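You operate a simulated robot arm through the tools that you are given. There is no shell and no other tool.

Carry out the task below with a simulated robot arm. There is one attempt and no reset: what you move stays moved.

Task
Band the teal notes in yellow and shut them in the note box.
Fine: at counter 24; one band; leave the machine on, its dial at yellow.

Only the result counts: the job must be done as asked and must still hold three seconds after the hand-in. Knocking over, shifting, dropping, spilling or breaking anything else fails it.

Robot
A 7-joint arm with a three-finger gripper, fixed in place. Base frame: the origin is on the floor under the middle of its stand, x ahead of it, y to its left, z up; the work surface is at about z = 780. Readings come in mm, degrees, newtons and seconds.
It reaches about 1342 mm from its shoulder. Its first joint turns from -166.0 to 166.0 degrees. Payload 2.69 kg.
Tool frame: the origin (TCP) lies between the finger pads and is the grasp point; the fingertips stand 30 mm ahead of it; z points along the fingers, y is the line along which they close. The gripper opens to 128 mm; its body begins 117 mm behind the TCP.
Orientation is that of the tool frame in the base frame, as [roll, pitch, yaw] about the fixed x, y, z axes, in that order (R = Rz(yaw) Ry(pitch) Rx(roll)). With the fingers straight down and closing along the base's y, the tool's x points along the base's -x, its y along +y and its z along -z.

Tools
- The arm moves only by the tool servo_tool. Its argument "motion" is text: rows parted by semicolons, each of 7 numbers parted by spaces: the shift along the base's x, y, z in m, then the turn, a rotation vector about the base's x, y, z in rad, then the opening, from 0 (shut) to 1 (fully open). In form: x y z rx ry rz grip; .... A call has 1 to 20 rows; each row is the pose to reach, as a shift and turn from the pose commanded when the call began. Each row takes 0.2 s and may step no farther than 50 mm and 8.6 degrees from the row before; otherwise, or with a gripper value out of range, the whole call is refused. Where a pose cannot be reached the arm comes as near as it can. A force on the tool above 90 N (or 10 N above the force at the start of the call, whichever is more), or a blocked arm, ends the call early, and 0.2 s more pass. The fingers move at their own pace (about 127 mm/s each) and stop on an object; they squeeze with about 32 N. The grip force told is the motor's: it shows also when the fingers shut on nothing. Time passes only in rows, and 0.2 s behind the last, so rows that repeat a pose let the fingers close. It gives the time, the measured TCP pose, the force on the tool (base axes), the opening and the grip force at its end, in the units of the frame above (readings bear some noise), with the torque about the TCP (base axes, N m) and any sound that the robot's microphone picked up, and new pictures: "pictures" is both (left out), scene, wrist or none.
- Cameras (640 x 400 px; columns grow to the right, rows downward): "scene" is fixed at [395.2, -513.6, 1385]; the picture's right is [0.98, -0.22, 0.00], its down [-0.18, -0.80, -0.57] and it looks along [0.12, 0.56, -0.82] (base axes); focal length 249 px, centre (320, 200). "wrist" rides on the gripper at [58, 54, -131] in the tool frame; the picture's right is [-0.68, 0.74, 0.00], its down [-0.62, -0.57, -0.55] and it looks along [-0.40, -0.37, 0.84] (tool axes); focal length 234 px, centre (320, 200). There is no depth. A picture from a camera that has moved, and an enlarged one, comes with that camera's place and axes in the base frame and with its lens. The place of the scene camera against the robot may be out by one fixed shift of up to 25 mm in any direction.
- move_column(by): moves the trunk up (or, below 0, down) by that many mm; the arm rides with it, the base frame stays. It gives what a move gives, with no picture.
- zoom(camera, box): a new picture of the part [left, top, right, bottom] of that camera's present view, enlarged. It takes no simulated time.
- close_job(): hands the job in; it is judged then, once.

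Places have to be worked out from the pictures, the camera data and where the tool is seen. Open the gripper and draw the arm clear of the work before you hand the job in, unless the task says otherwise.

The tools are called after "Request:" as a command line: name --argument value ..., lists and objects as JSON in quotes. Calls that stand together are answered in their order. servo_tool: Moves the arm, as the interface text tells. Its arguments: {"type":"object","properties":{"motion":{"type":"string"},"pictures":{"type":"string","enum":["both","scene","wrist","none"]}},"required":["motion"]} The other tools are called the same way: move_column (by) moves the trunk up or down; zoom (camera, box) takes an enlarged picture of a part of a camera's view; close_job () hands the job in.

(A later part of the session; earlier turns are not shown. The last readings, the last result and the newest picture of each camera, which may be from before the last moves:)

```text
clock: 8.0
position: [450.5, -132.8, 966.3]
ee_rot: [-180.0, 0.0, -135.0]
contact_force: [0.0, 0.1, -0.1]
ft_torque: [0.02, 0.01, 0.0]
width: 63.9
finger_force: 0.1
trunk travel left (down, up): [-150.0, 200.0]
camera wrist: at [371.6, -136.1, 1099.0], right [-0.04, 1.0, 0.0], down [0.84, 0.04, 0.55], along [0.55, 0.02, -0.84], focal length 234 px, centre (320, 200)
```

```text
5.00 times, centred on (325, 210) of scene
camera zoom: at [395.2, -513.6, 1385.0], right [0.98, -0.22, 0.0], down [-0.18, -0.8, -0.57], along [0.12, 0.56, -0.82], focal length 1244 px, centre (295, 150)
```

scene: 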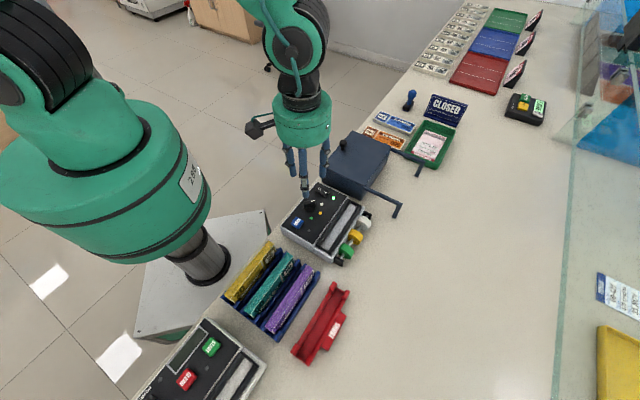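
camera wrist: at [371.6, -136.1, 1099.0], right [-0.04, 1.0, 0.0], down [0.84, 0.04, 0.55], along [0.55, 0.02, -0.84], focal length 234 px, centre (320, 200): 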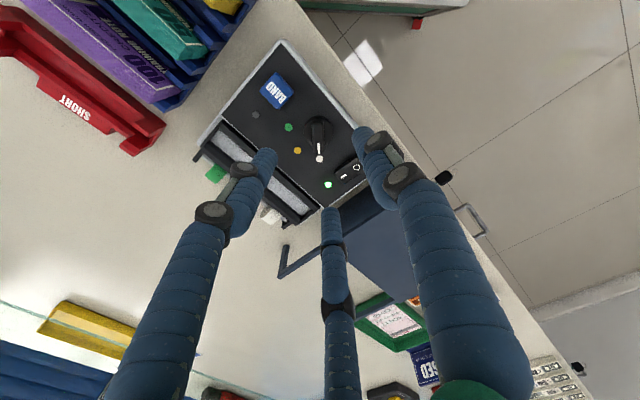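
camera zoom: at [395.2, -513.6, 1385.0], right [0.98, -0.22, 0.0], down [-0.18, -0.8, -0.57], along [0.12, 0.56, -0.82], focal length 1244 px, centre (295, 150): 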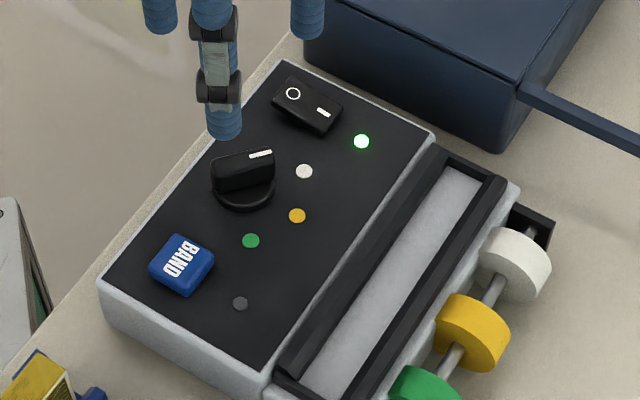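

Machine stays on (green lamp), dial bar points at the white dot (bar centre ≈ (451,-134), about 38 × 12 mm, top z≈858). I'll turn the gripper -40° so the bar lies along the tool's x, open to about 45 mm, and shift so the bar sits between thumb and the finger pair.

Request:
servo_tool --motion "0 -0.002 0 0 0 -0.14 0.35; 0 -0.004 -0.01 0 0 -0.28 0.35; 0 -0.006 -0.02 0 0 -0.42 0.35; 0 -0.006 -0.03 0 0 -0.56 0.35; 0 -0.006 -0.04 0 0 -0.698 0.35; 0 -0.006 -0.05 0 0 -0.698 0.35; 0 -0.006 -0.05 0 0 -0.698 0.35" --pictures "both"

Request:
zoom --camera "wrist" --box '[240, 100, 420, 240]'

Request:
zoom --camera "scene" --box '[280, 170, 370, 250]'

```text
clock: 9.6
position: [450.2, -140.8, 916.9]
ee_rot: [-179.9, 0.0, -175.0]
contact_force: [0.1, 0.1, 0.1]
ft_torque: [0.0, -0.01, -0.01]
width: 44.7
finger_force: 0.0
trunk travel left (down, up): [-150.0, 200.0]
camera wrist: at [388.4, -91.6, 1048.8], right [0.61, 0.79, 0.0], down [0.66, -0.51, 0.55], along [0.43, -0.34, -0.84], focal length 234 px, centre (320, 200)
```

scene: 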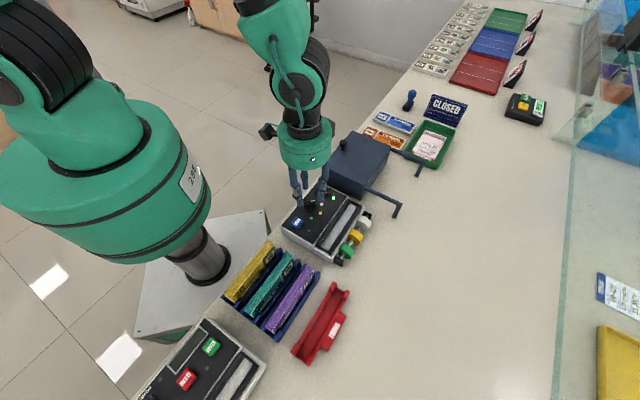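
wrist: 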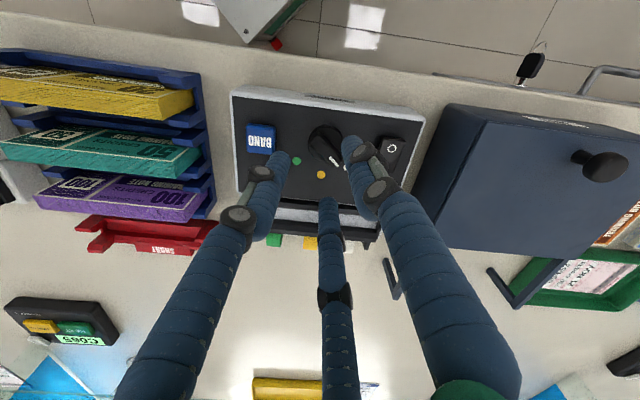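

```text
2.86 times, centred on (330, 170) of wrist
camera zoom: at [388.4, -91.6, 1048.8], right [0.61, 0.79, 0.0], down [0.66, -0.51, 0.55], along [0.43, -0.34, -0.84], focal length 669 px, centre (291, 286)
```

zoom: 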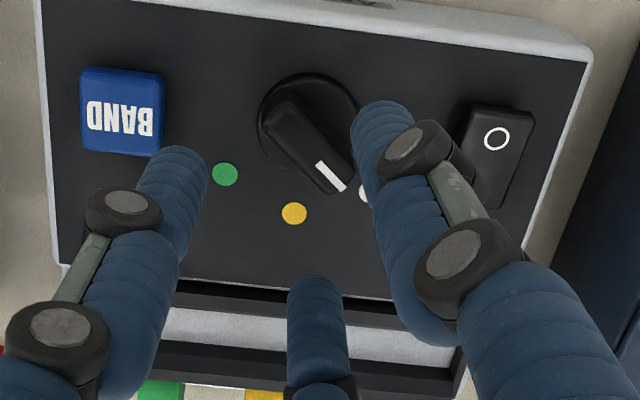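

```text
5.00 times, centred on (325, 210) of scene
camera zoom: at [395.2, -513.6, 1385.0], right [0.98, -0.22, 0.0], down [-0.18, -0.8, -0.57], along [0.12, 0.56, -0.82], focal length 1244 px, centre (295, 150)
```

zoom: 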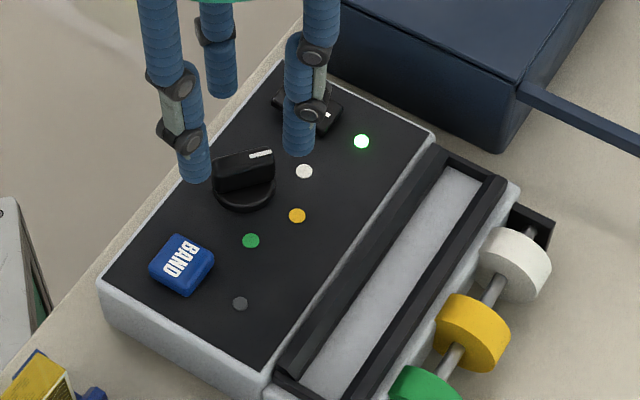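

Bar lies between thumb and finger pair as planned. I'll descend to TCP z≈873 (tips ≈843, above the disc) and close.

Request:
servo_tool --motion "0 0.001 -0.02 0 0 0 0.35; 0 0.001 -0.035 0 0 0 0.35; 0 0.001 -0.043 0 0 0 0.35; 0 0.001 -0.043 0 0 0 0.35" --pictures "both"

Request:
zoom --camera "wrist" --box '[240, 100, 420, 240]'

Request:
zoom --camera "scene" --box '[290, 180, 350, 240]'

```text
clock: 10.6
position: [450.8, -138.1, 874.3]
ee_rot: [180.0, 0.1, -175.0]
contact_force: [0.2, 0.9, -0.2]
ft_torque: [0.02, 0.01, 0.01]
width: 44.8
finger_force: 0.1
trunk travel left (down, up): [-150.0, 200.0]
camera wrist: at [388.8, -91.0, 1005.7], right [0.61, 0.79, 0.0], down [0.66, -0.51, 0.55], along [0.43, -0.33, -0.84], focal length 234 px, centre (320, 200)
```

scene: 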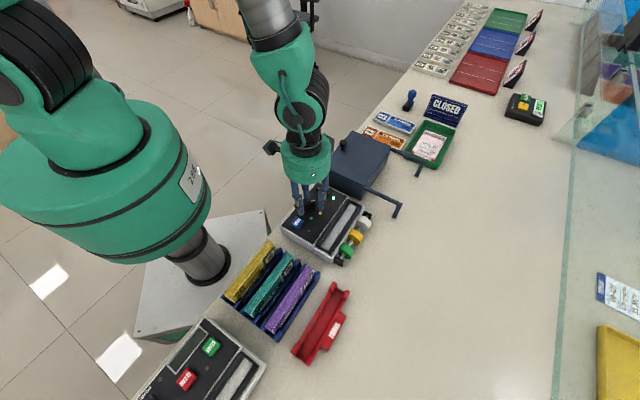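
wrist: 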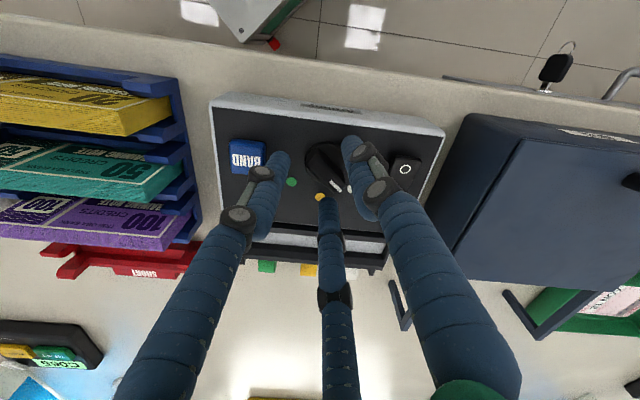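

```text
2.86 times, centred on (330, 170) of wrist
camera zoom: at [388.8, -91.0, 1005.7], right [0.61, 0.79, 0.0], down [0.66, -0.51, 0.55], along [0.43, -0.33, -0.84], focal length 669 px, centre (291, 286)
```

zoom: 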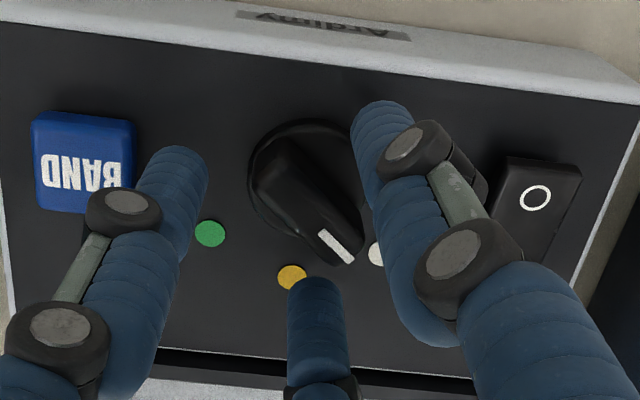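

```text
6.67 times, centred on (320, 210) of scene
camera zoom: at [395.2, -513.6, 1385.0], right [0.98, -0.22, 0.0], down [-0.18, -0.8, -0.57], along [0.12, 0.56, -0.82], focal length 1659 px, centre (320, 133)
```

zoom: 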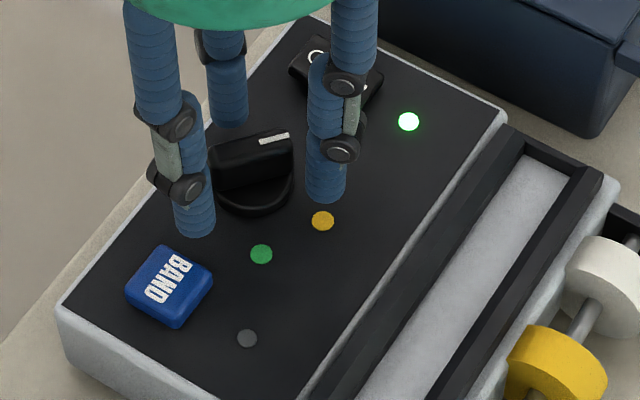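

Fingers are around the bar at the right height with no contact. Closing on it now.

Request:
servo_tool --motion "0 0 0 0 0 0 0.2; 0 0 0 0 0 0 0.1; 0 0 0 0 0 0 0.05; 0 0 0 0 0 0 0.05; 0 0 0 0 0 0 0.05" --pictures "both"

Request:
zoom --camera "wrist" --box '[240, 100, 420, 240]'

Request:
zoom --camera "scene" --box '[290, 180, 350, 240]'

```text
clock: 11.8
position: [452.2, -139.1, 874.7]
ee_rot: [-179.9, 0.0, -175.0]
contact_force: [-0.1, -2.2, -2.2]
ft_torque: [-0.1, -0.06, -0.01]
width: 21.5
finger_force: 45.1
trunk travel left (down, up): [-150.0, 200.0]
camera wrist: at [388.8, -91.1, 1005.7], right [0.61, 0.79, 0.0], down [0.66, -0.51, 0.55], along [0.43, -0.33, -0.84], focal length 234 px, centre (320, 200)
```

scene: 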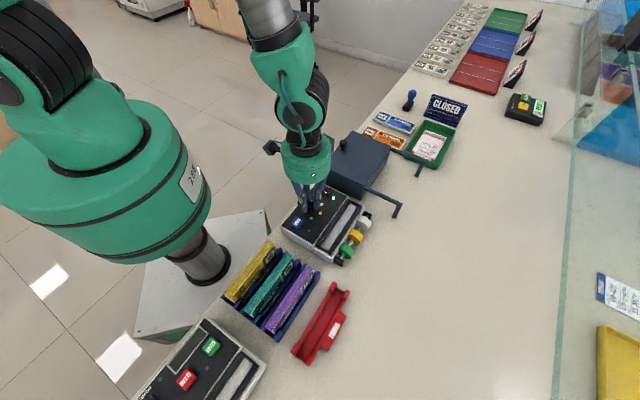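
wrist: 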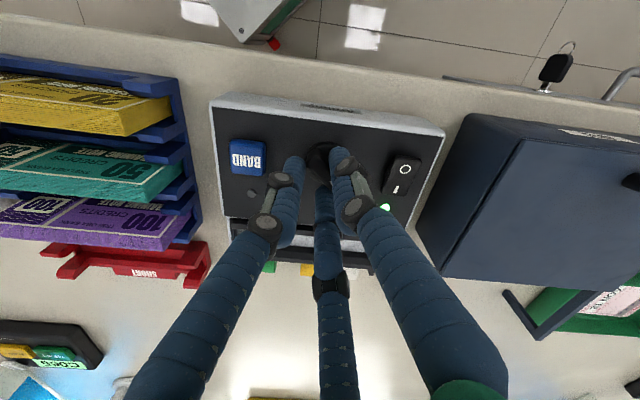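

```text
2.86 times, centred on (330, 170) of wrist
camera zoom: at [388.8, -91.1, 1005.7], right [0.61, 0.79, 0.0], down [0.66, -0.51, 0.55], along [0.43, -0.33, -0.84], focal length 669 px, centre (291, 286)
```

zoom: 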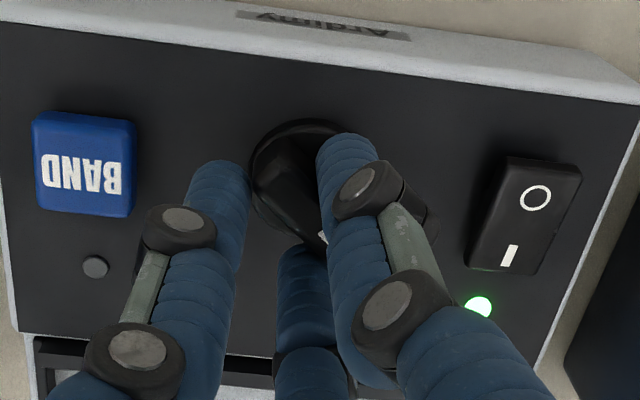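

```text
6.67 times, centred on (320, 210) of scene
camera zoom: at [395.2, -513.6, 1385.0], right [0.98, -0.22, 0.0], down [-0.18, -0.8, -0.57], along [0.12, 0.56, -0.82], focal length 1659 px, centre (320, 133)
```

zoom: 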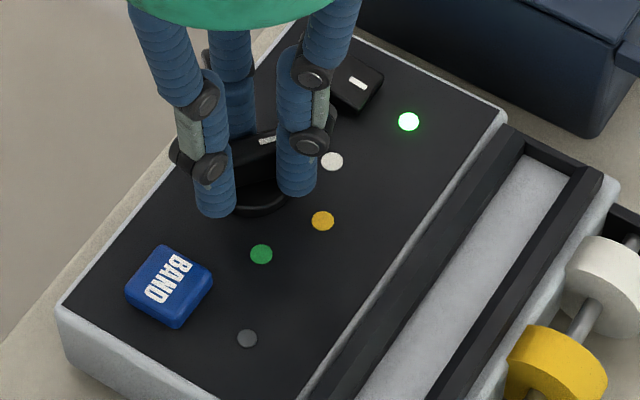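

Gripped the dial bar (width 21.5 mm). I'll rotate clockwise 50° about the dial's centre toward the yellow dot.

Request:
servo_tool --motion "-0.0007 0 0 0 0 -0.1454 0.05; -0.0014 0.0001 0 0 0 -0.2909 0.05; -0.0021 0.0003 0 0 0 -0.4363 0.05; -0.0028 0.0006 0 0 0 -0.5818 0.05; -0.0033 0.0009 0 0 0 -0.7272 0.05; -0.0039 0.0014 0 0 0 -0.8727 0.05; -0.0039 0.0014 0 0 0 -0.8727 0.05" --pictures "both"

Request:
zoom --camera "scene" --box '[290, 180, 350, 240]'

Request:
zoom --camera "wrist" --box '[240, 100, 420, 240]'

```text
clock: 13.4
position: [447.0, -137.0, 873.1]
ee_rot: [-179.9, 0.0, 134.9]
contact_force: [17.8, 28.6, -13.6]
ft_torque: [0.61, -0.62, 0.11]
width: 21.8
finger_force: 44.8
trunk travel left (down, up): [-150.0, 200.0]
camera wrist: at [445.2, -57.4, 1005.6], right [1.0, 0.04, 0.0], down [0.03, -0.83, 0.55], along [0.02, -0.55, -0.84], focal length 234 px, centre (320, 200)
```

scene: 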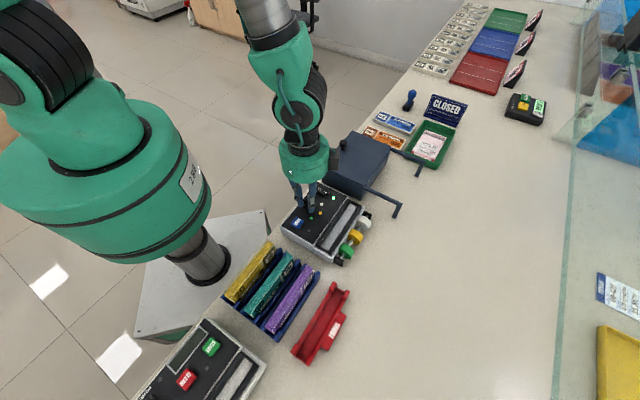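
wrist: 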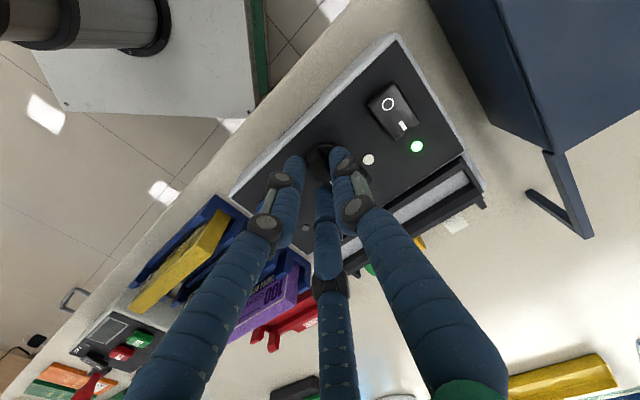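

```text
6.67 times, centred on (320, 210) of scene
camera zoom: at [395.2, -513.6, 1385.0], right [0.98, -0.22, 0.0], down [-0.18, -0.8, -0.57], along [0.12, 0.56, -0.82], focal length 1659 px, centre (320, 133)
```

zoom: 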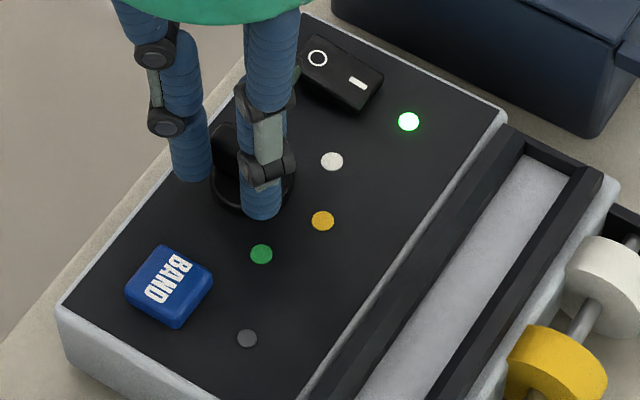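

```text
2.86 times, centred on (330, 170) of wrist
camera zoom: at [445.2, -57.4, 1005.6], right [1.0, 0.04, 0.0], down [0.03, -0.83, 0.55], along [0.02, -0.55, -0.84], focal length 669 px, centre (291, 286)
```

zoom: 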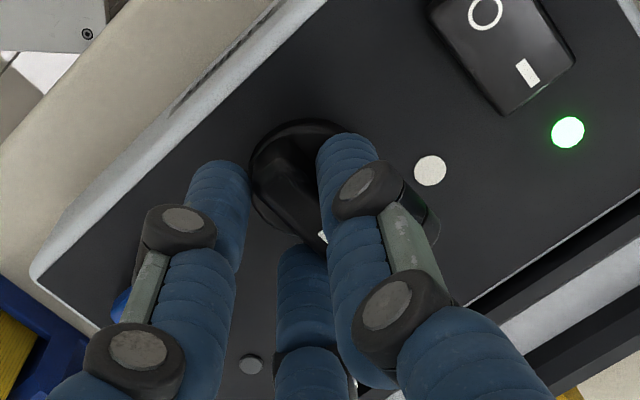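

The dial has turned with the gripper. There is some side load (~34 N), so I'll release and check where the pointer stands.

Request:
servo_tool --motion "0 0 0 0 0 0 0.2; 0 0 0 0 0 0 0.35; 0 0 0 0 0 0 0.35; 0 0 0.03 0 0 0 0.35; 0 0 0.07 0 0 0 0.35; 0 0 0.07 0 0 0 0.35" --pictures "both"

Request:
zoom --camera "scene" --box '[290, 180, 350, 240]'

Request:
zoom --camera "wrist" --box '[240, 100, 420, 240]'

```text
clock: 14.8
position: [445.9, -136.3, 946.2]
ee_rot: [-180.0, 0.0, 135.0]
contact_force: [-1.7, 0.8, 0.9]
ft_torque: [-0.03, -0.06, -0.01]
width: 45.0
finger_force: 0.0
trunk travel left (down, up): [-150.0, 200.0]
camera wrist: at [442.9, -57.4, 1078.0], right [1.0, 0.04, 0.0], down [0.03, -0.84, 0.55], along [0.02, -0.55, -0.84], focal length 234 px, centre (320, 200)
```

scene: 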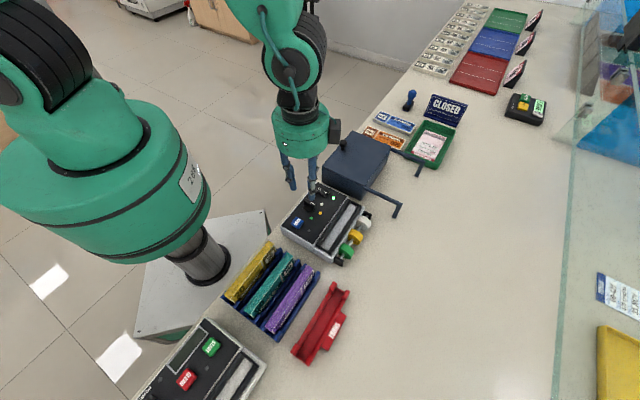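
wrist: 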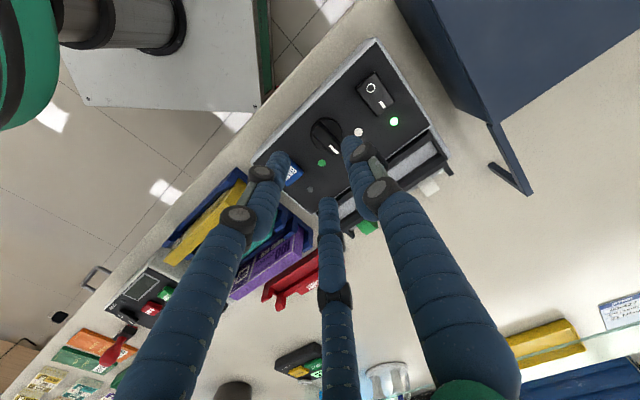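

```text
6.67 times, centred on (320, 210) of scene
camera zoom: at [395.2, -513.6, 1385.0], right [0.98, -0.22, 0.0], down [-0.18, -0.8, -0.57], along [0.12, 0.56, -0.82], focal length 1659 px, centre (320, 133)
```

zoom: 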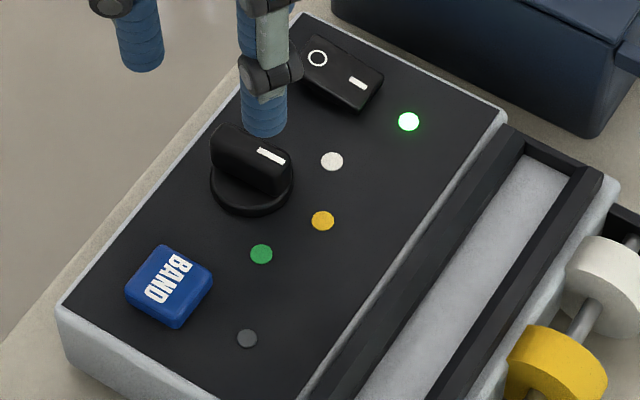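

```text
2.86 times, centred on (330, 170) of wrist
camera zoom: at [442.9, -57.4, 1078.0], right [1.0, 0.04, 0.0], down [0.03, -0.84, 0.55], along [0.02, -0.55, -0.84], focal length 669 px, centre (291, 286)
```

zoom: 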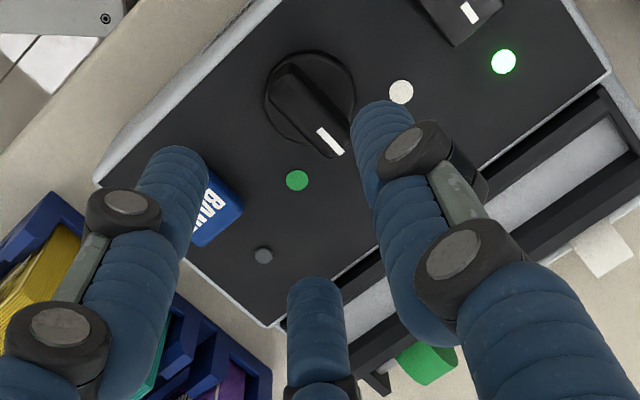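

The pointer now appears to aim at the yellow dot; I'll get a clear view as I move off. I'll rotate back +90° and move above the box knob, checking the dial on the way.

Request:
servo_tool --motion "0 0 0.02 0 0 0.143 0.35; 0 0 0.03 0 0 0.286 0.35; 0 0 0.03 0 0 0.429 0.35; 0 0 0.03 0 0 0.572 0.35; 0 0 0.03 0 0 0.715 0.35; 0.03 0.03 0.03 0 0 0.858 0.35; 0.06 0.06 0.03 0 0 1.0 0.35; 0.09 0.09 0.03 0 0 1.143 0.35; 0.11 0.12 0.03 0 0 1.286 0.35; 0.13 0.15 0.03 0 0 1.43 0.35; 0.142 0.176 0.03 0 0 1.571 0.35; 0.142 0.176 0.03 0 0 1.571 0.35" --pictures "both"

Request:
zoom --camera "scene" --box '[295, 185, 345, 225]'

Request:
zoom --camera "wrist" --box '[200, 0, 380, 100]'

Request:
zoom --camera "wrist" --box '[240, 80, 420, 220]'

```text
clock: 17.4
position: [588.6, 38.0, 972.9]
ee_rot: [-179.9, 0.0, -134.9]
contact_force: [0.2, 0.5, -0.2]
ft_torque: [-0.03, 0.02, -0.05]
width: 44.9
finger_force: 0.1
trunk travel left (down, up): [-150.0, 200.0]
camera wrist: at [510.1, 34.0, 1105.0], right [-0.04, 1.0, 0.0], down [0.84, 0.04, 0.55], along [0.55, 0.02, -0.84], focal length 234 px, centre (320, 200)
```

scene: 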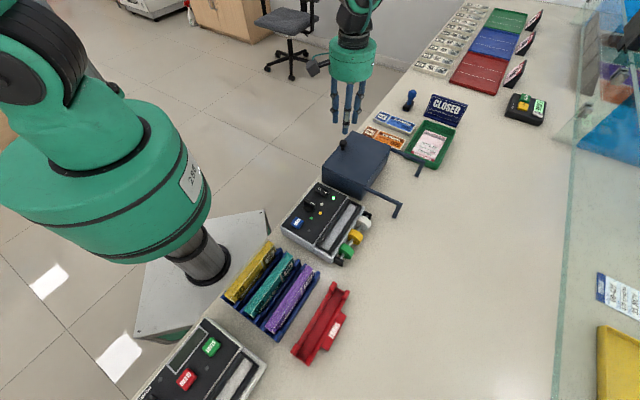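
wrist: 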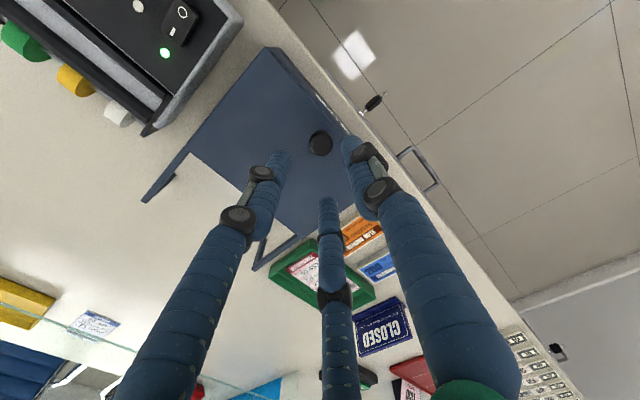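

```text
10.00 times, centred on (320, 205) of scene
camera zoom: at [395.2, -513.6, 1385.0], right [0.98, -0.22, 0.0], down [-0.18, -0.8, -0.57], along [0.12, 0.56, -0.82], focal length 2488 px, centre (320, 150)
```

zoom: 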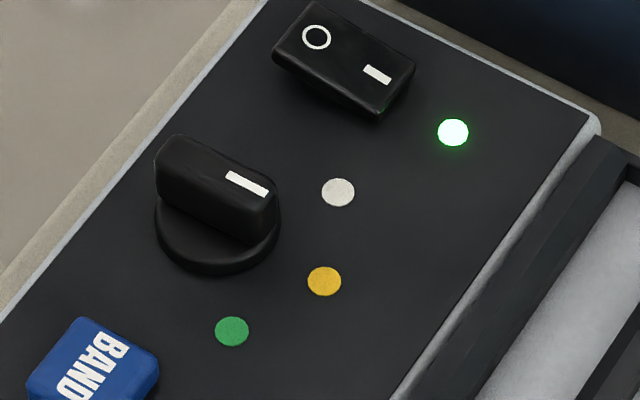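

```text
3.56 times, centred on (290, 50) of wrist
camera zoom: at [510.1, 34.0, 1105.0], right [-0.04, 1.0, 0.0], down [0.84, 0.04, 0.55], along [0.55, 0.02, -0.84], focal length 833 px, centre (427, 733)
```

zoom: 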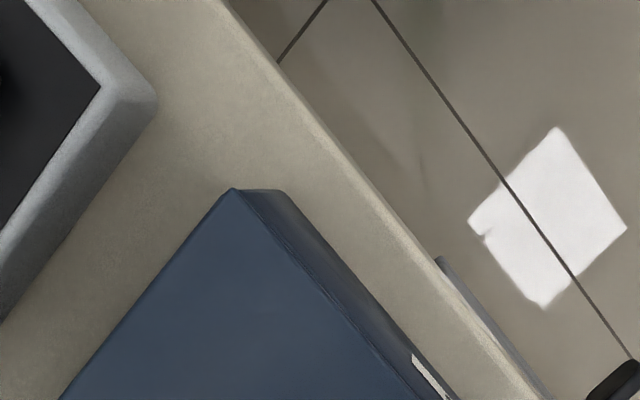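

```text
2.86 times, centred on (330, 150) of wrist
camera zoom: at [510.1, 34.0, 1105.0], right [-0.04, 1.0, 0.0], down [0.84, 0.04, 0.55], along [0.55, 0.02, -0.84], focal length 669 px, centre (291, 343)
```

zoom: 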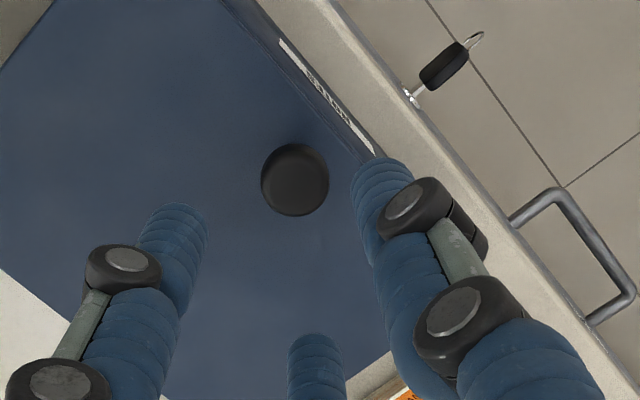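

The pointer now lines up with the yellow dot (image angle 27° vs 27° expected). Below the gripper is the box's knob, nearly centred; I'll descend with the fingers open around it.

Request:
servo_tool --motion "0.0005 0.0015 -0.03 0 0 0 0.45; 0.0005 0.0015 -0.06 0 0 0 0.45; 0.0005 0.0015 -0.075 0 0 0 0.45; 0.0005 0.0015 -0.083 0 0 0 0.45; 0.0005 0.0015 -0.083 0 0 0 0.45" --pictures "both"

Request:
zoom --camera "wrist" --box '[240, 80, 420, 220]'

Request:
zoom --camera "scene" --box '[310, 110, 390, 170]'

```text
clock: 18.6
position: [591.0, 40.2, 889.8]
ee_rot: [-179.9, 0.0, -134.9]
contact_force: [-0.1, -0.3, -0.3]
ft_torque: [0.01, 0.02, 0.0]
width: 57.8
finger_force: 0.1
trunk travel left (down, up): [-150.0, 200.0]
camera wrist: at [511.9, 36.3, 1022.4], right [-0.04, 1.0, 0.0], down [0.84, 0.04, 0.55], along [0.55, 0.02, -0.84], focal length 234 px, centre (320, 200)
```

scene: 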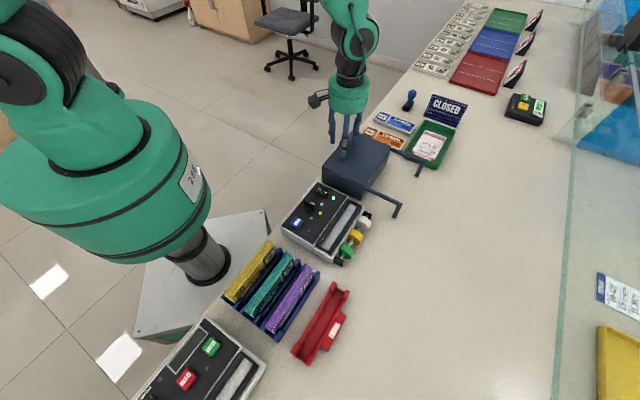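
wrist: 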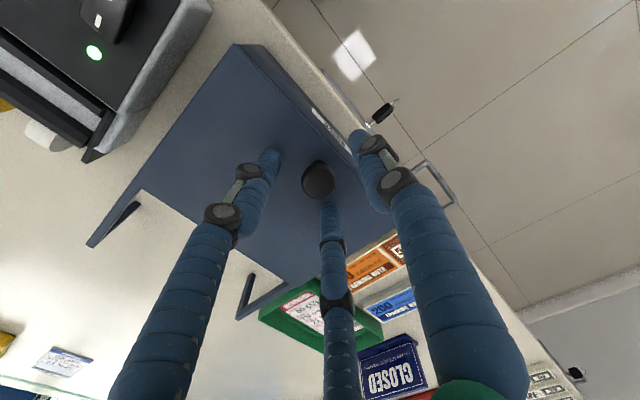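

```text
2.86 times, centred on (330, 150) of wrist
camera zoom: at [511.9, 36.3, 1022.4], right [-0.04, 1.0, 0.0], down [0.84, 0.04, 0.55], along [0.55, 0.02, -0.84], focal length 669 px, centre (291, 343)
```

zoom: 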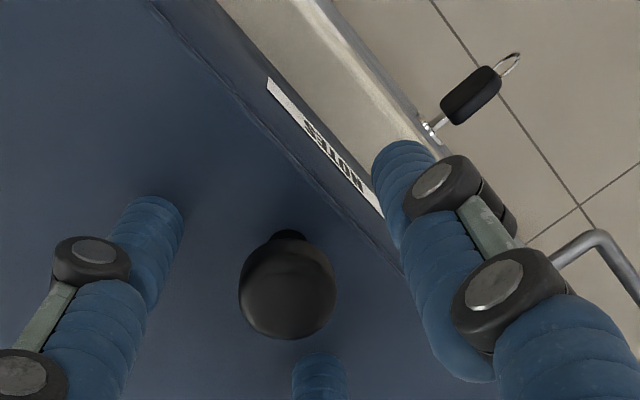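

```text
6.67 times, centred on (350, 140) of scene
camera zoom: at [395.2, -513.6, 1385.0], right [0.98, -0.22, 0.0], down [-0.18, -0.8, -0.57], along [0.12, 0.56, -0.82], focal length 1659 px, centre (120, 600)
```

zoom: 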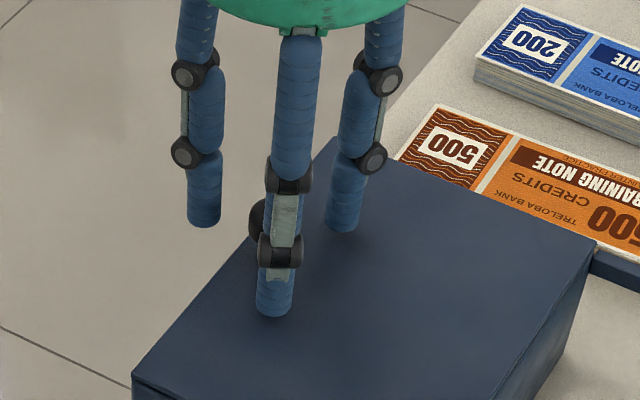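

The knob is centred among the three fingers, tips just above the lid. Closing on the knob.

Request:
servo_tool --motion "0 0 0 0 0 0 0.3; 0 0 0 0 0 0 0.15; 0 0 0 0 0 0 0.1; 0 0 0 0 0 0 0.1; 0 0 0 0 0 0 0.1" --pictures "none"

```text
clock: 19.8
position: [590.3, 38.7, 889.9]
ee_rot: [179.9, 0.0, -135.0]
contact_force: [-4.4, -16.3, -1.2]
ft_torque: [-0.29, 0.03, -0.04]
width: 22.6
finger_force: 45.3
trunk travel left (down, up): [-150.0, 200.0]
```

Knob gripped (22.6 mm). I'll test the lid's freedom: a small 6 mm move along the rails' direction (+x,−y) and watch the force.

Request:
servo_tool --motion "0 -0.001 0 0 0 0 0.1; 0.002 -0.0035 0 0 0 0 0.1; 0.0042 -0.0057 0 0 0 0 0.1; 0.0042 -0.0057 0 0 0 0 0.1" --pictures "none"

Request:
zoom --camera "scene" --box '[310, 120, 420, 220]'

```text
clock: 20.8
position: [595.4, 34.3, 890.7]
ee_rot: [-180.0, -0.1, -135.0]
contact_force: [7.0, 5.5, -15.7]
ft_torque: [0.12, -0.33, -0.01]
width: 22.3
finger_force: 45.1
trunk travel left (down, up): [-150.0, 200.0]
```

```text
4.00 times, centred on (365, 170) of scene
camera zoom: at [395.2, -513.6, 1385.0], right [0.98, -0.22, 0.0], down [-0.18, -0.8, -0.57], along [0.12, 0.56, -0.82], focal length 995 px, centre (140, 320)
```

zoom: 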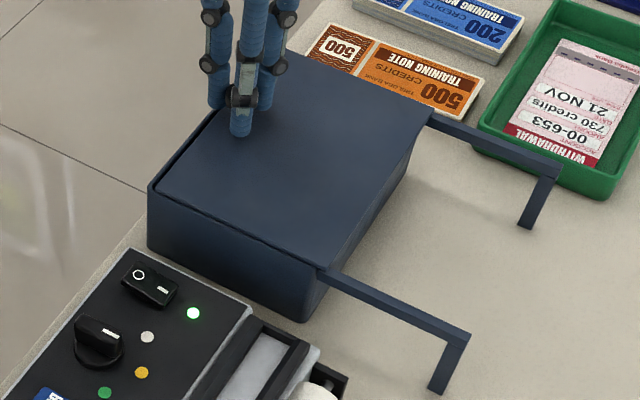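

The lid slides freely outward over the rails (gap now visible at the back edge). I'll slide it on to about 100 mm of opening.

Request:
servo_tool --motion "0.0079 -0.0069 -0.0005 0 0 0 0.1; 0.0153 -0.0143 -0.0005 0 0 0 0.1; 0.0227 -0.0217 -0.0005 0 0 0 0.1; 0.0301 -0.0291 -0.0005 0 0 0 0.1; 0.0375 -0.0365 -0.0005 0 0 0 0.1; 0.0449 -0.0439 -0.0005 0 0 0 0.1; 0.0523 -0.0513 -0.0005 0 0 0 0.1; 0.0597 -0.0587 -0.0005 0 0 0 0.1; 0.0671 -0.0661 -0.0005 0 0 0 0.1; 0.0671 -0.0661 -0.0005 0 0 0 0.1" --pictures "both"

Request:
zoom --camera "scene" --box '[310, 120, 420, 220]'

```text
clock: 23.0
position: [661.9, -32.9, 890.3]
ee_rot: [-180.0, 0.0, -134.9]
contact_force: [6.3, 7.0, -7.8]
ft_torque: [0.16, -0.09, 0.01]
width: 22.4
finger_force: 44.7
trunk travel left (down, up): [-150.0, 200.0]
camera wrist: at [583.0, -36.3, 1022.3], right [-0.04, 1.0, 0.0], down [0.83, 0.04, 0.55], along [0.55, 0.02, -0.84], focal length 234 px, centre (320, 200)
```

scene: 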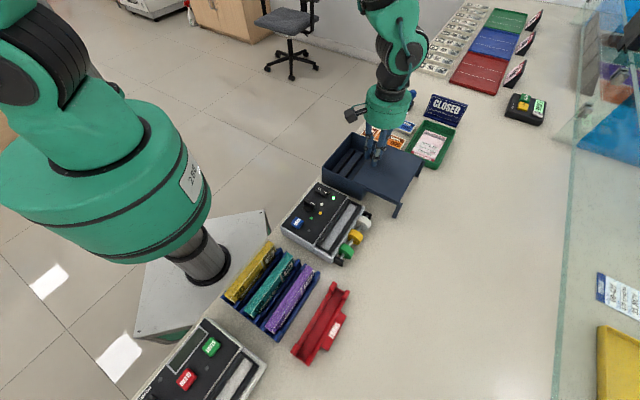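
wrist: 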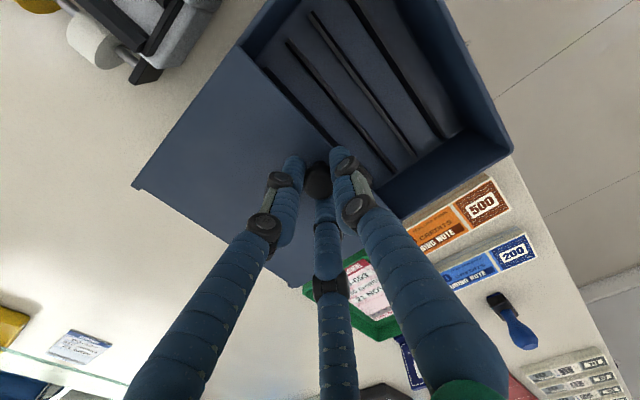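

```text
4.00 times, centred on (365, 170) of scene
camera zoom: at [395.2, -513.6, 1385.0], right [0.98, -0.22, 0.0], down [-0.18, -0.8, -0.57], along [0.12, 0.56, -0.82], focal length 995 px, centre (140, 320)
```

zoom: 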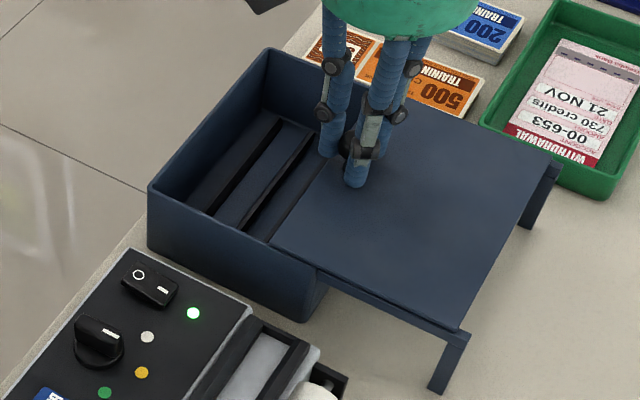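

The lid has slid out ~100 mm and the interior shows ribs forming a lane for standing notes. I'll release the knob, rise, and take a clear look inside.

Request:
servo_tool --motion "0 0 0 0 0 0 0.25; 0 0 0 0 0 0 0.45; 0 0 0 0 0 0 0.45; 0 0 0.04 0 0 0 0.45; 0 0 0.08 0 0 0 0.45; -0.02 0.03 0.11 0 0 0 0.45; -0.04 0.06 0.13 0 0 0 0.45; -0.06 0.07 0.15 0 0 0 0.45; -0.06 0.07 0.15 0 0 0 0.45" --pictures "both"

Request:
zoom --camera "wrist" --box '[220, 60, 420, 240]'

Request:
zoom --camera "scene" --box '[315, 125, 405, 205]'

```text
clock: 25.0
position: [601.7, 33.6, 1042.1]
ee_rot: [180.0, 0.0, -135.1]
contact_force: [-1.4, -0.6, 0.4]
ft_torque: [-0.01, -0.05, -0.01]
width: 57.5
finger_force: 0.0
trunk travel left (down, up): [-150.0, 200.0]
camera wrist: at [522.4, 30.7, 1173.4], right [-0.04, 1.0, 0.0], down [0.84, 0.04, 0.55], along [0.55, 0.02, -0.84], focal length 234 px, centre (320, 200)
```

scene: 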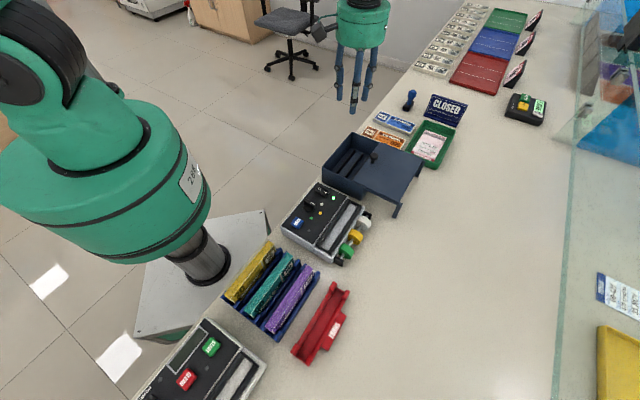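
wrist: 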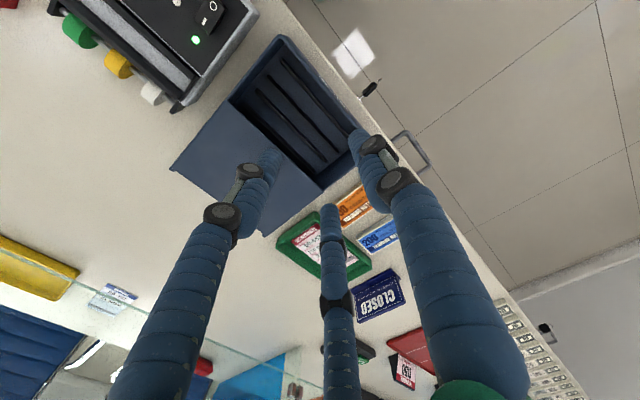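

```text
2.22 times, centred on (320, 150) of wrist
camera zoom: at [522.4, 30.7, 1173.4], right [-0.04, 1.0, 0.0], down [0.84, 0.04, 0.55], along [0.55, 0.02, -0.84], focal length 520 px, centre (320, 311)
```

zoom: 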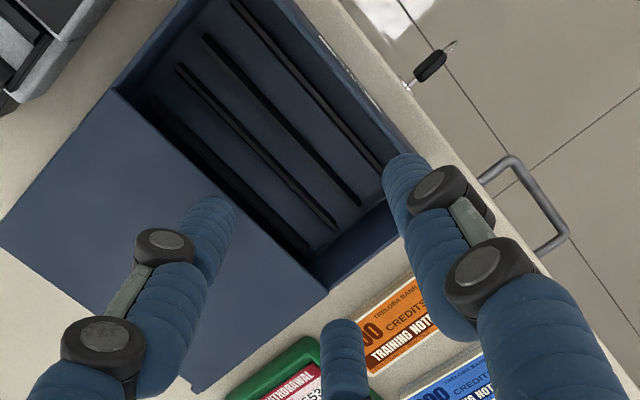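

```text
5.00 times, centred on (360, 165) of scene
camera zoom: at [395.2, -513.6, 1385.0], right [0.98, -0.22, 0.0], down [-0.18, -0.8, -0.57], along [0.12, 0.56, -0.82], focal length 1244 px, centre (120, 375)
```

zoom: 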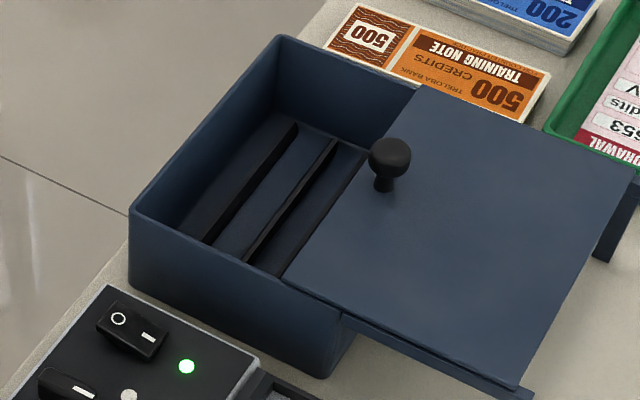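

Ribs run along the box at roughly d≈397, 426, 452 (27 mm lanes). Next I go to the rack; the teal bundle centre is estimated at about (325,-316), 150 mm long. I'll move above it for a look.

Request:
servo_tool --motion "-0.023 -0.03 0 0 0 0 0.4; -0.046 -0.06 0 0 0 0 0.4; -0.069 -0.09 0 0 0 0 0.4; -0.092 -0.12 0 0 0 0 0.4; -0.115 -0.15 0 0 0 0 0.4; -0.138 -0.18 0 0 0 0 0.4; -0.161 -0.21 -0.01 0 0 0 0.4; -0.184 -0.24 -0.02 0 0 0 0.4; -0.207 -0.27 -0.03 0 0 0 0.4; -0.23 -0.30 -0.04 0 0 0 0.4; -0.253 -0.33 -0.05 0 0 0 0.4; -0.2728 -0.3535 -0.05 0 0 0 0.4; -0.2728 -0.3535 -0.05 0 0 0 0.4" --pictures "both"

Request:
zoom --camera "wrist" --box '[200, 60, 420, 240]'

Request:
zoom --camera "scene" --box '[215, 220, 335, 345]'

```text
clock: 27.8
position: [327.3, -318.4, 990.4]
ee_rot: [180.0, 0.1, -135.0]
contact_force: [-0.6, -0.3, -0.4]
ft_torque: [0.0, -0.01, 0.0]
width: 51.3
finger_force: 0.0
trunk travel left (down, up): [-150.0, 200.0]
camera wrist: at [248.3, -322.2, 1121.2], right [-0.04, 1.0, 0.0], down [0.84, 0.04, 0.55], along [0.55, 0.02, -0.84], focal length 234 px, centre (320, 200)
```

scene: 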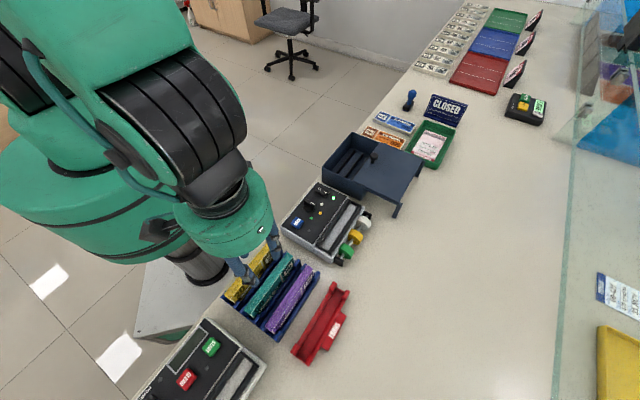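
wrist: 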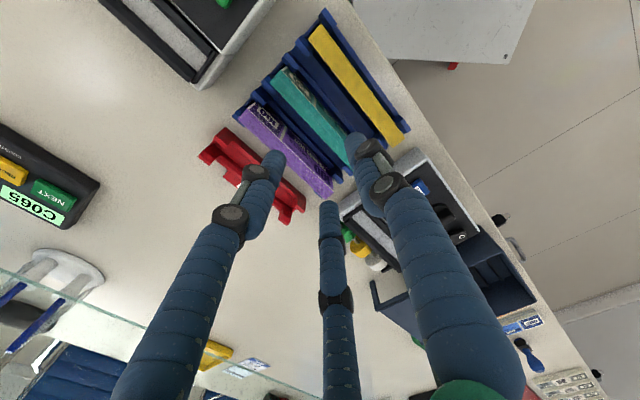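

```text
2.22 times, centred on (310, 150) of wrist
camera zoom: at [248.3, -322.2, 1121.2], right [-0.04, 1.0, 0.0], down [0.84, 0.04, 0.55], along [0.55, 0.02, -0.84], focal length 520 px, centre (342, 311)
```

zoom: 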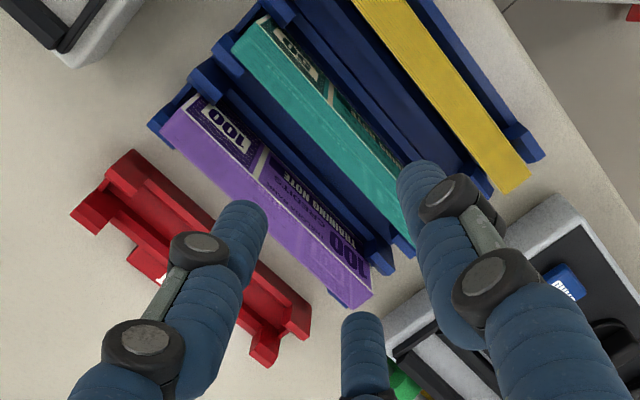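

```text
3.20 times, centred on (275, 282) of scene
camera zoom: at [395.2, -513.6, 1385.0], right [0.98, -0.22, 0.0], down [-0.18, -0.8, -0.57], along [0.12, 0.56, -0.82], focal length 796 px, centre (464, -64)
```

zoom: 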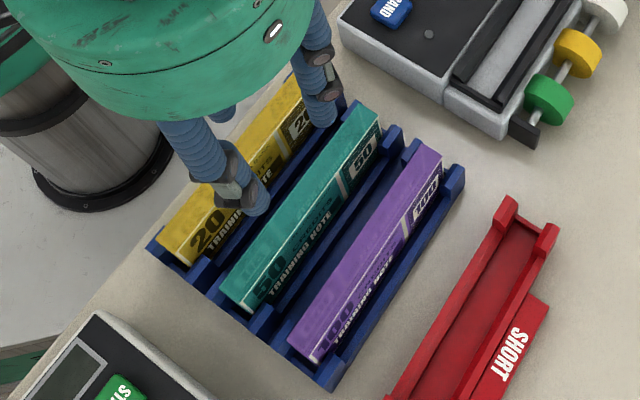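

The teal bundle: top z≈845, thickness 18 mm, centre at d≈452 (counter frame), ends s≈-65…81, with ~38 mm gaps to its neighbours. I'll lower to just above it with ~49 mm opening and check alignment.

Request:
servo_tool --motion "0.001 0.0007 -0.03 0 0 0 0.38; 0.001 0.0007 -0.06 0 0 0 0.38; 0.001 0.0007 -0.088 0 0 0 0.38; 0.001 0.0007 -0.088 0 0 0 0.38" --pictures "both"

Request:
zoom --camera "wrist" --box '[220, 80, 420, 240]'

Request:
zoom --camera "scene" --box '[215, 220, 335, 345]'

```text
clock: 28.8
position: [329.0, -316.3, 901.5]
ee_rot: [-180.0, 0.0, -135.1]
contact_force: [-0.2, -0.1, 0.0]
ft_torque: [0.01, 0.02, 0.01]
width: 48.7
finger_force: 0.0
trunk travel left (down, up): [-150.0, 200.0]
camera wrist: at [250.2, -319.3, 1034.4], right [-0.04, 1.0, 0.0], down [0.84, 0.04, 0.55], along [0.55, 0.02, -0.84], focal length 234 px, centre (320, 200)
```

scene: 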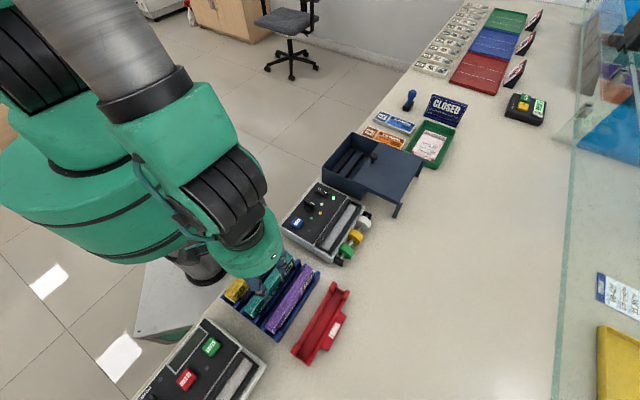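
wrist: 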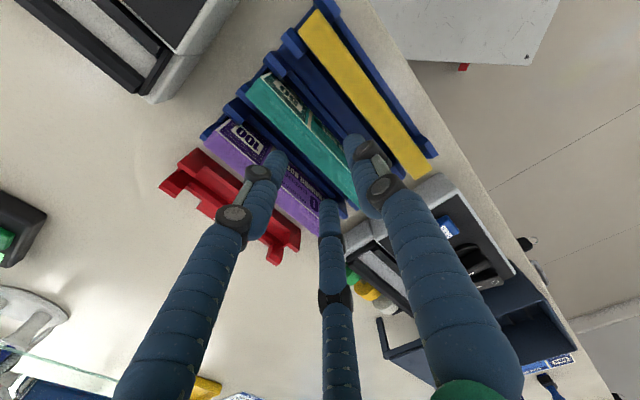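

```text
2.50 times, centred on (320, 160) of wrist
camera zoom: at [250.2, -319.3, 1034.4], right [-0.04, 1.0, 0.0], down [0.84, 0.04, 0.55], along [0.55, 0.02, -0.84], focal length 585 px, centre (320, 300)
```

zoom: 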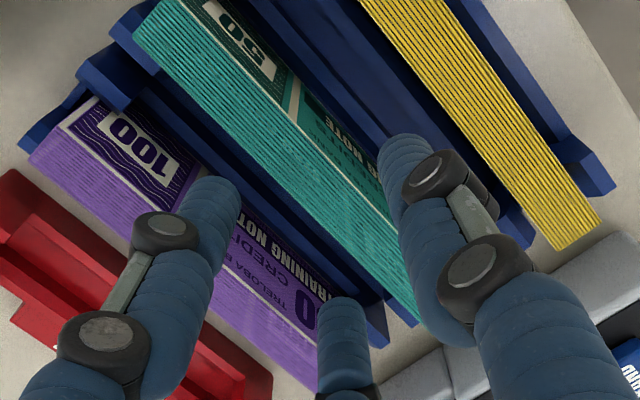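

```text
3.20 times, centred on (275, 282) of scene
camera zoom: at [395.2, -513.6, 1385.0], right [0.98, -0.22, 0.0], down [-0.18, -0.8, -0.57], along [0.12, 0.56, -0.82], focal length 796 px, centre (464, -64)
```

zoom: 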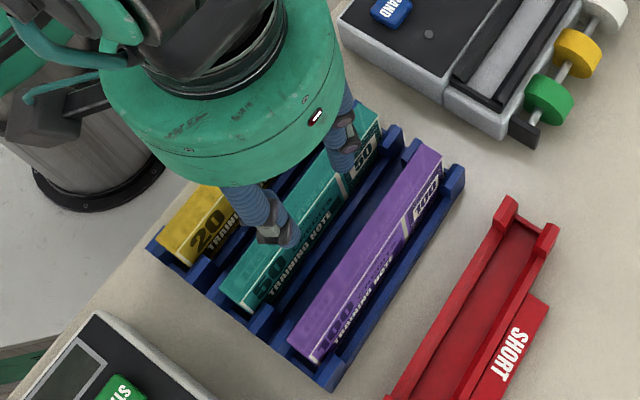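

The thumb is clear on the robot side and the pair on the far side has about 2–3 mm; I'll shift 2 mm outward and descend so the tips straddle the bundle's upper part (tips ≈ z 820), watching force.

Request:
servo_tool --motion "0.0014 -0.0014 -0.01 0 0 0 0.38; 0.0014 -0.0014 -0.025 0 0 0 0.38; 0.0014 -0.0014 -0.038 0 0 0 0.38; 0.0014 -0.0014 -0.048 0 0 0 0.38; 0.0014 -0.0014 -0.053 0 0 0 0.38; 0.0014 -0.0014 -0.053 0 0 0 0.38" --pictures "both"

Request:
zoom --camera "wrist" --box '[220, 80, 420, 240]'

Request:
zoom --camera "scene" --box '[215, 220, 335, 345]'

```text
clock: 30.2
position: [330.1, -316.0, 850.4]
ee_rot: [-180.0, -0.1, -135.0]
contact_force: [0.2, 0.1, -0.2]
ft_torque: [-0.01, -0.03, -0.02]
width: 48.5
finger_force: 0.1
trunk travel left (down, up): [-150.0, 200.0]
camera wrist: at [251.4, -320.3, 981.6], right [-0.04, 1.0, 0.0], down [0.84, 0.04, 0.55], along [0.55, 0.02, -0.84], focal length 234 px, centre (320, 200)
```

scene: 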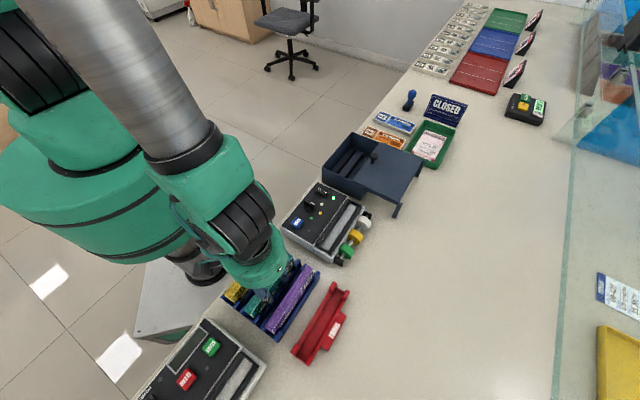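
wrist: 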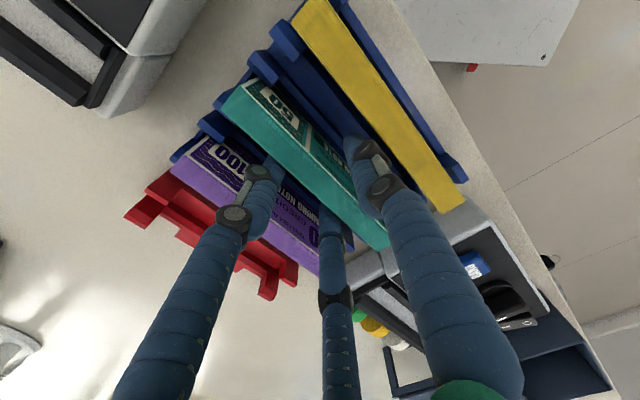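

```text
2.50 times, centred on (320, 160) of wrist
camera zoom: at [251.4, -320.3, 981.6], right [-0.04, 1.0, 0.0], down [0.84, 0.04, 0.55], along [0.55, 0.02, -0.84], focal length 585 px, centre (320, 300)
```

zoom: 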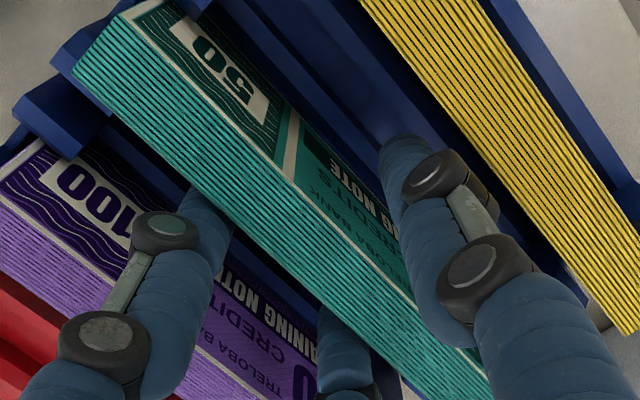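

```text
3.20 times, centred on (275, 282) of scene
camera zoom: at [395.2, -513.6, 1385.0], right [0.98, -0.22, 0.0], down [-0.18, -0.8, -0.57], along [0.12, 0.56, -0.82], focal length 796 px, centre (464, -64)
```

zoom: 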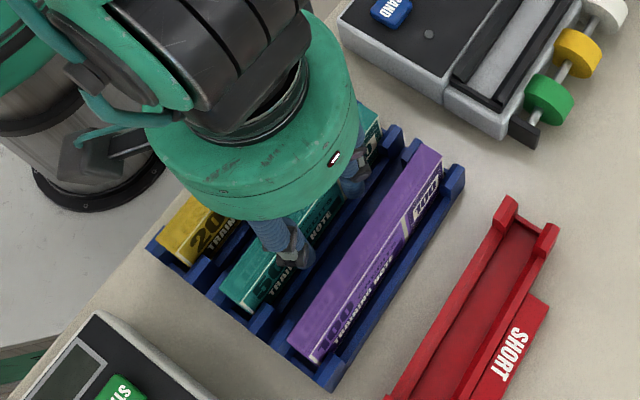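

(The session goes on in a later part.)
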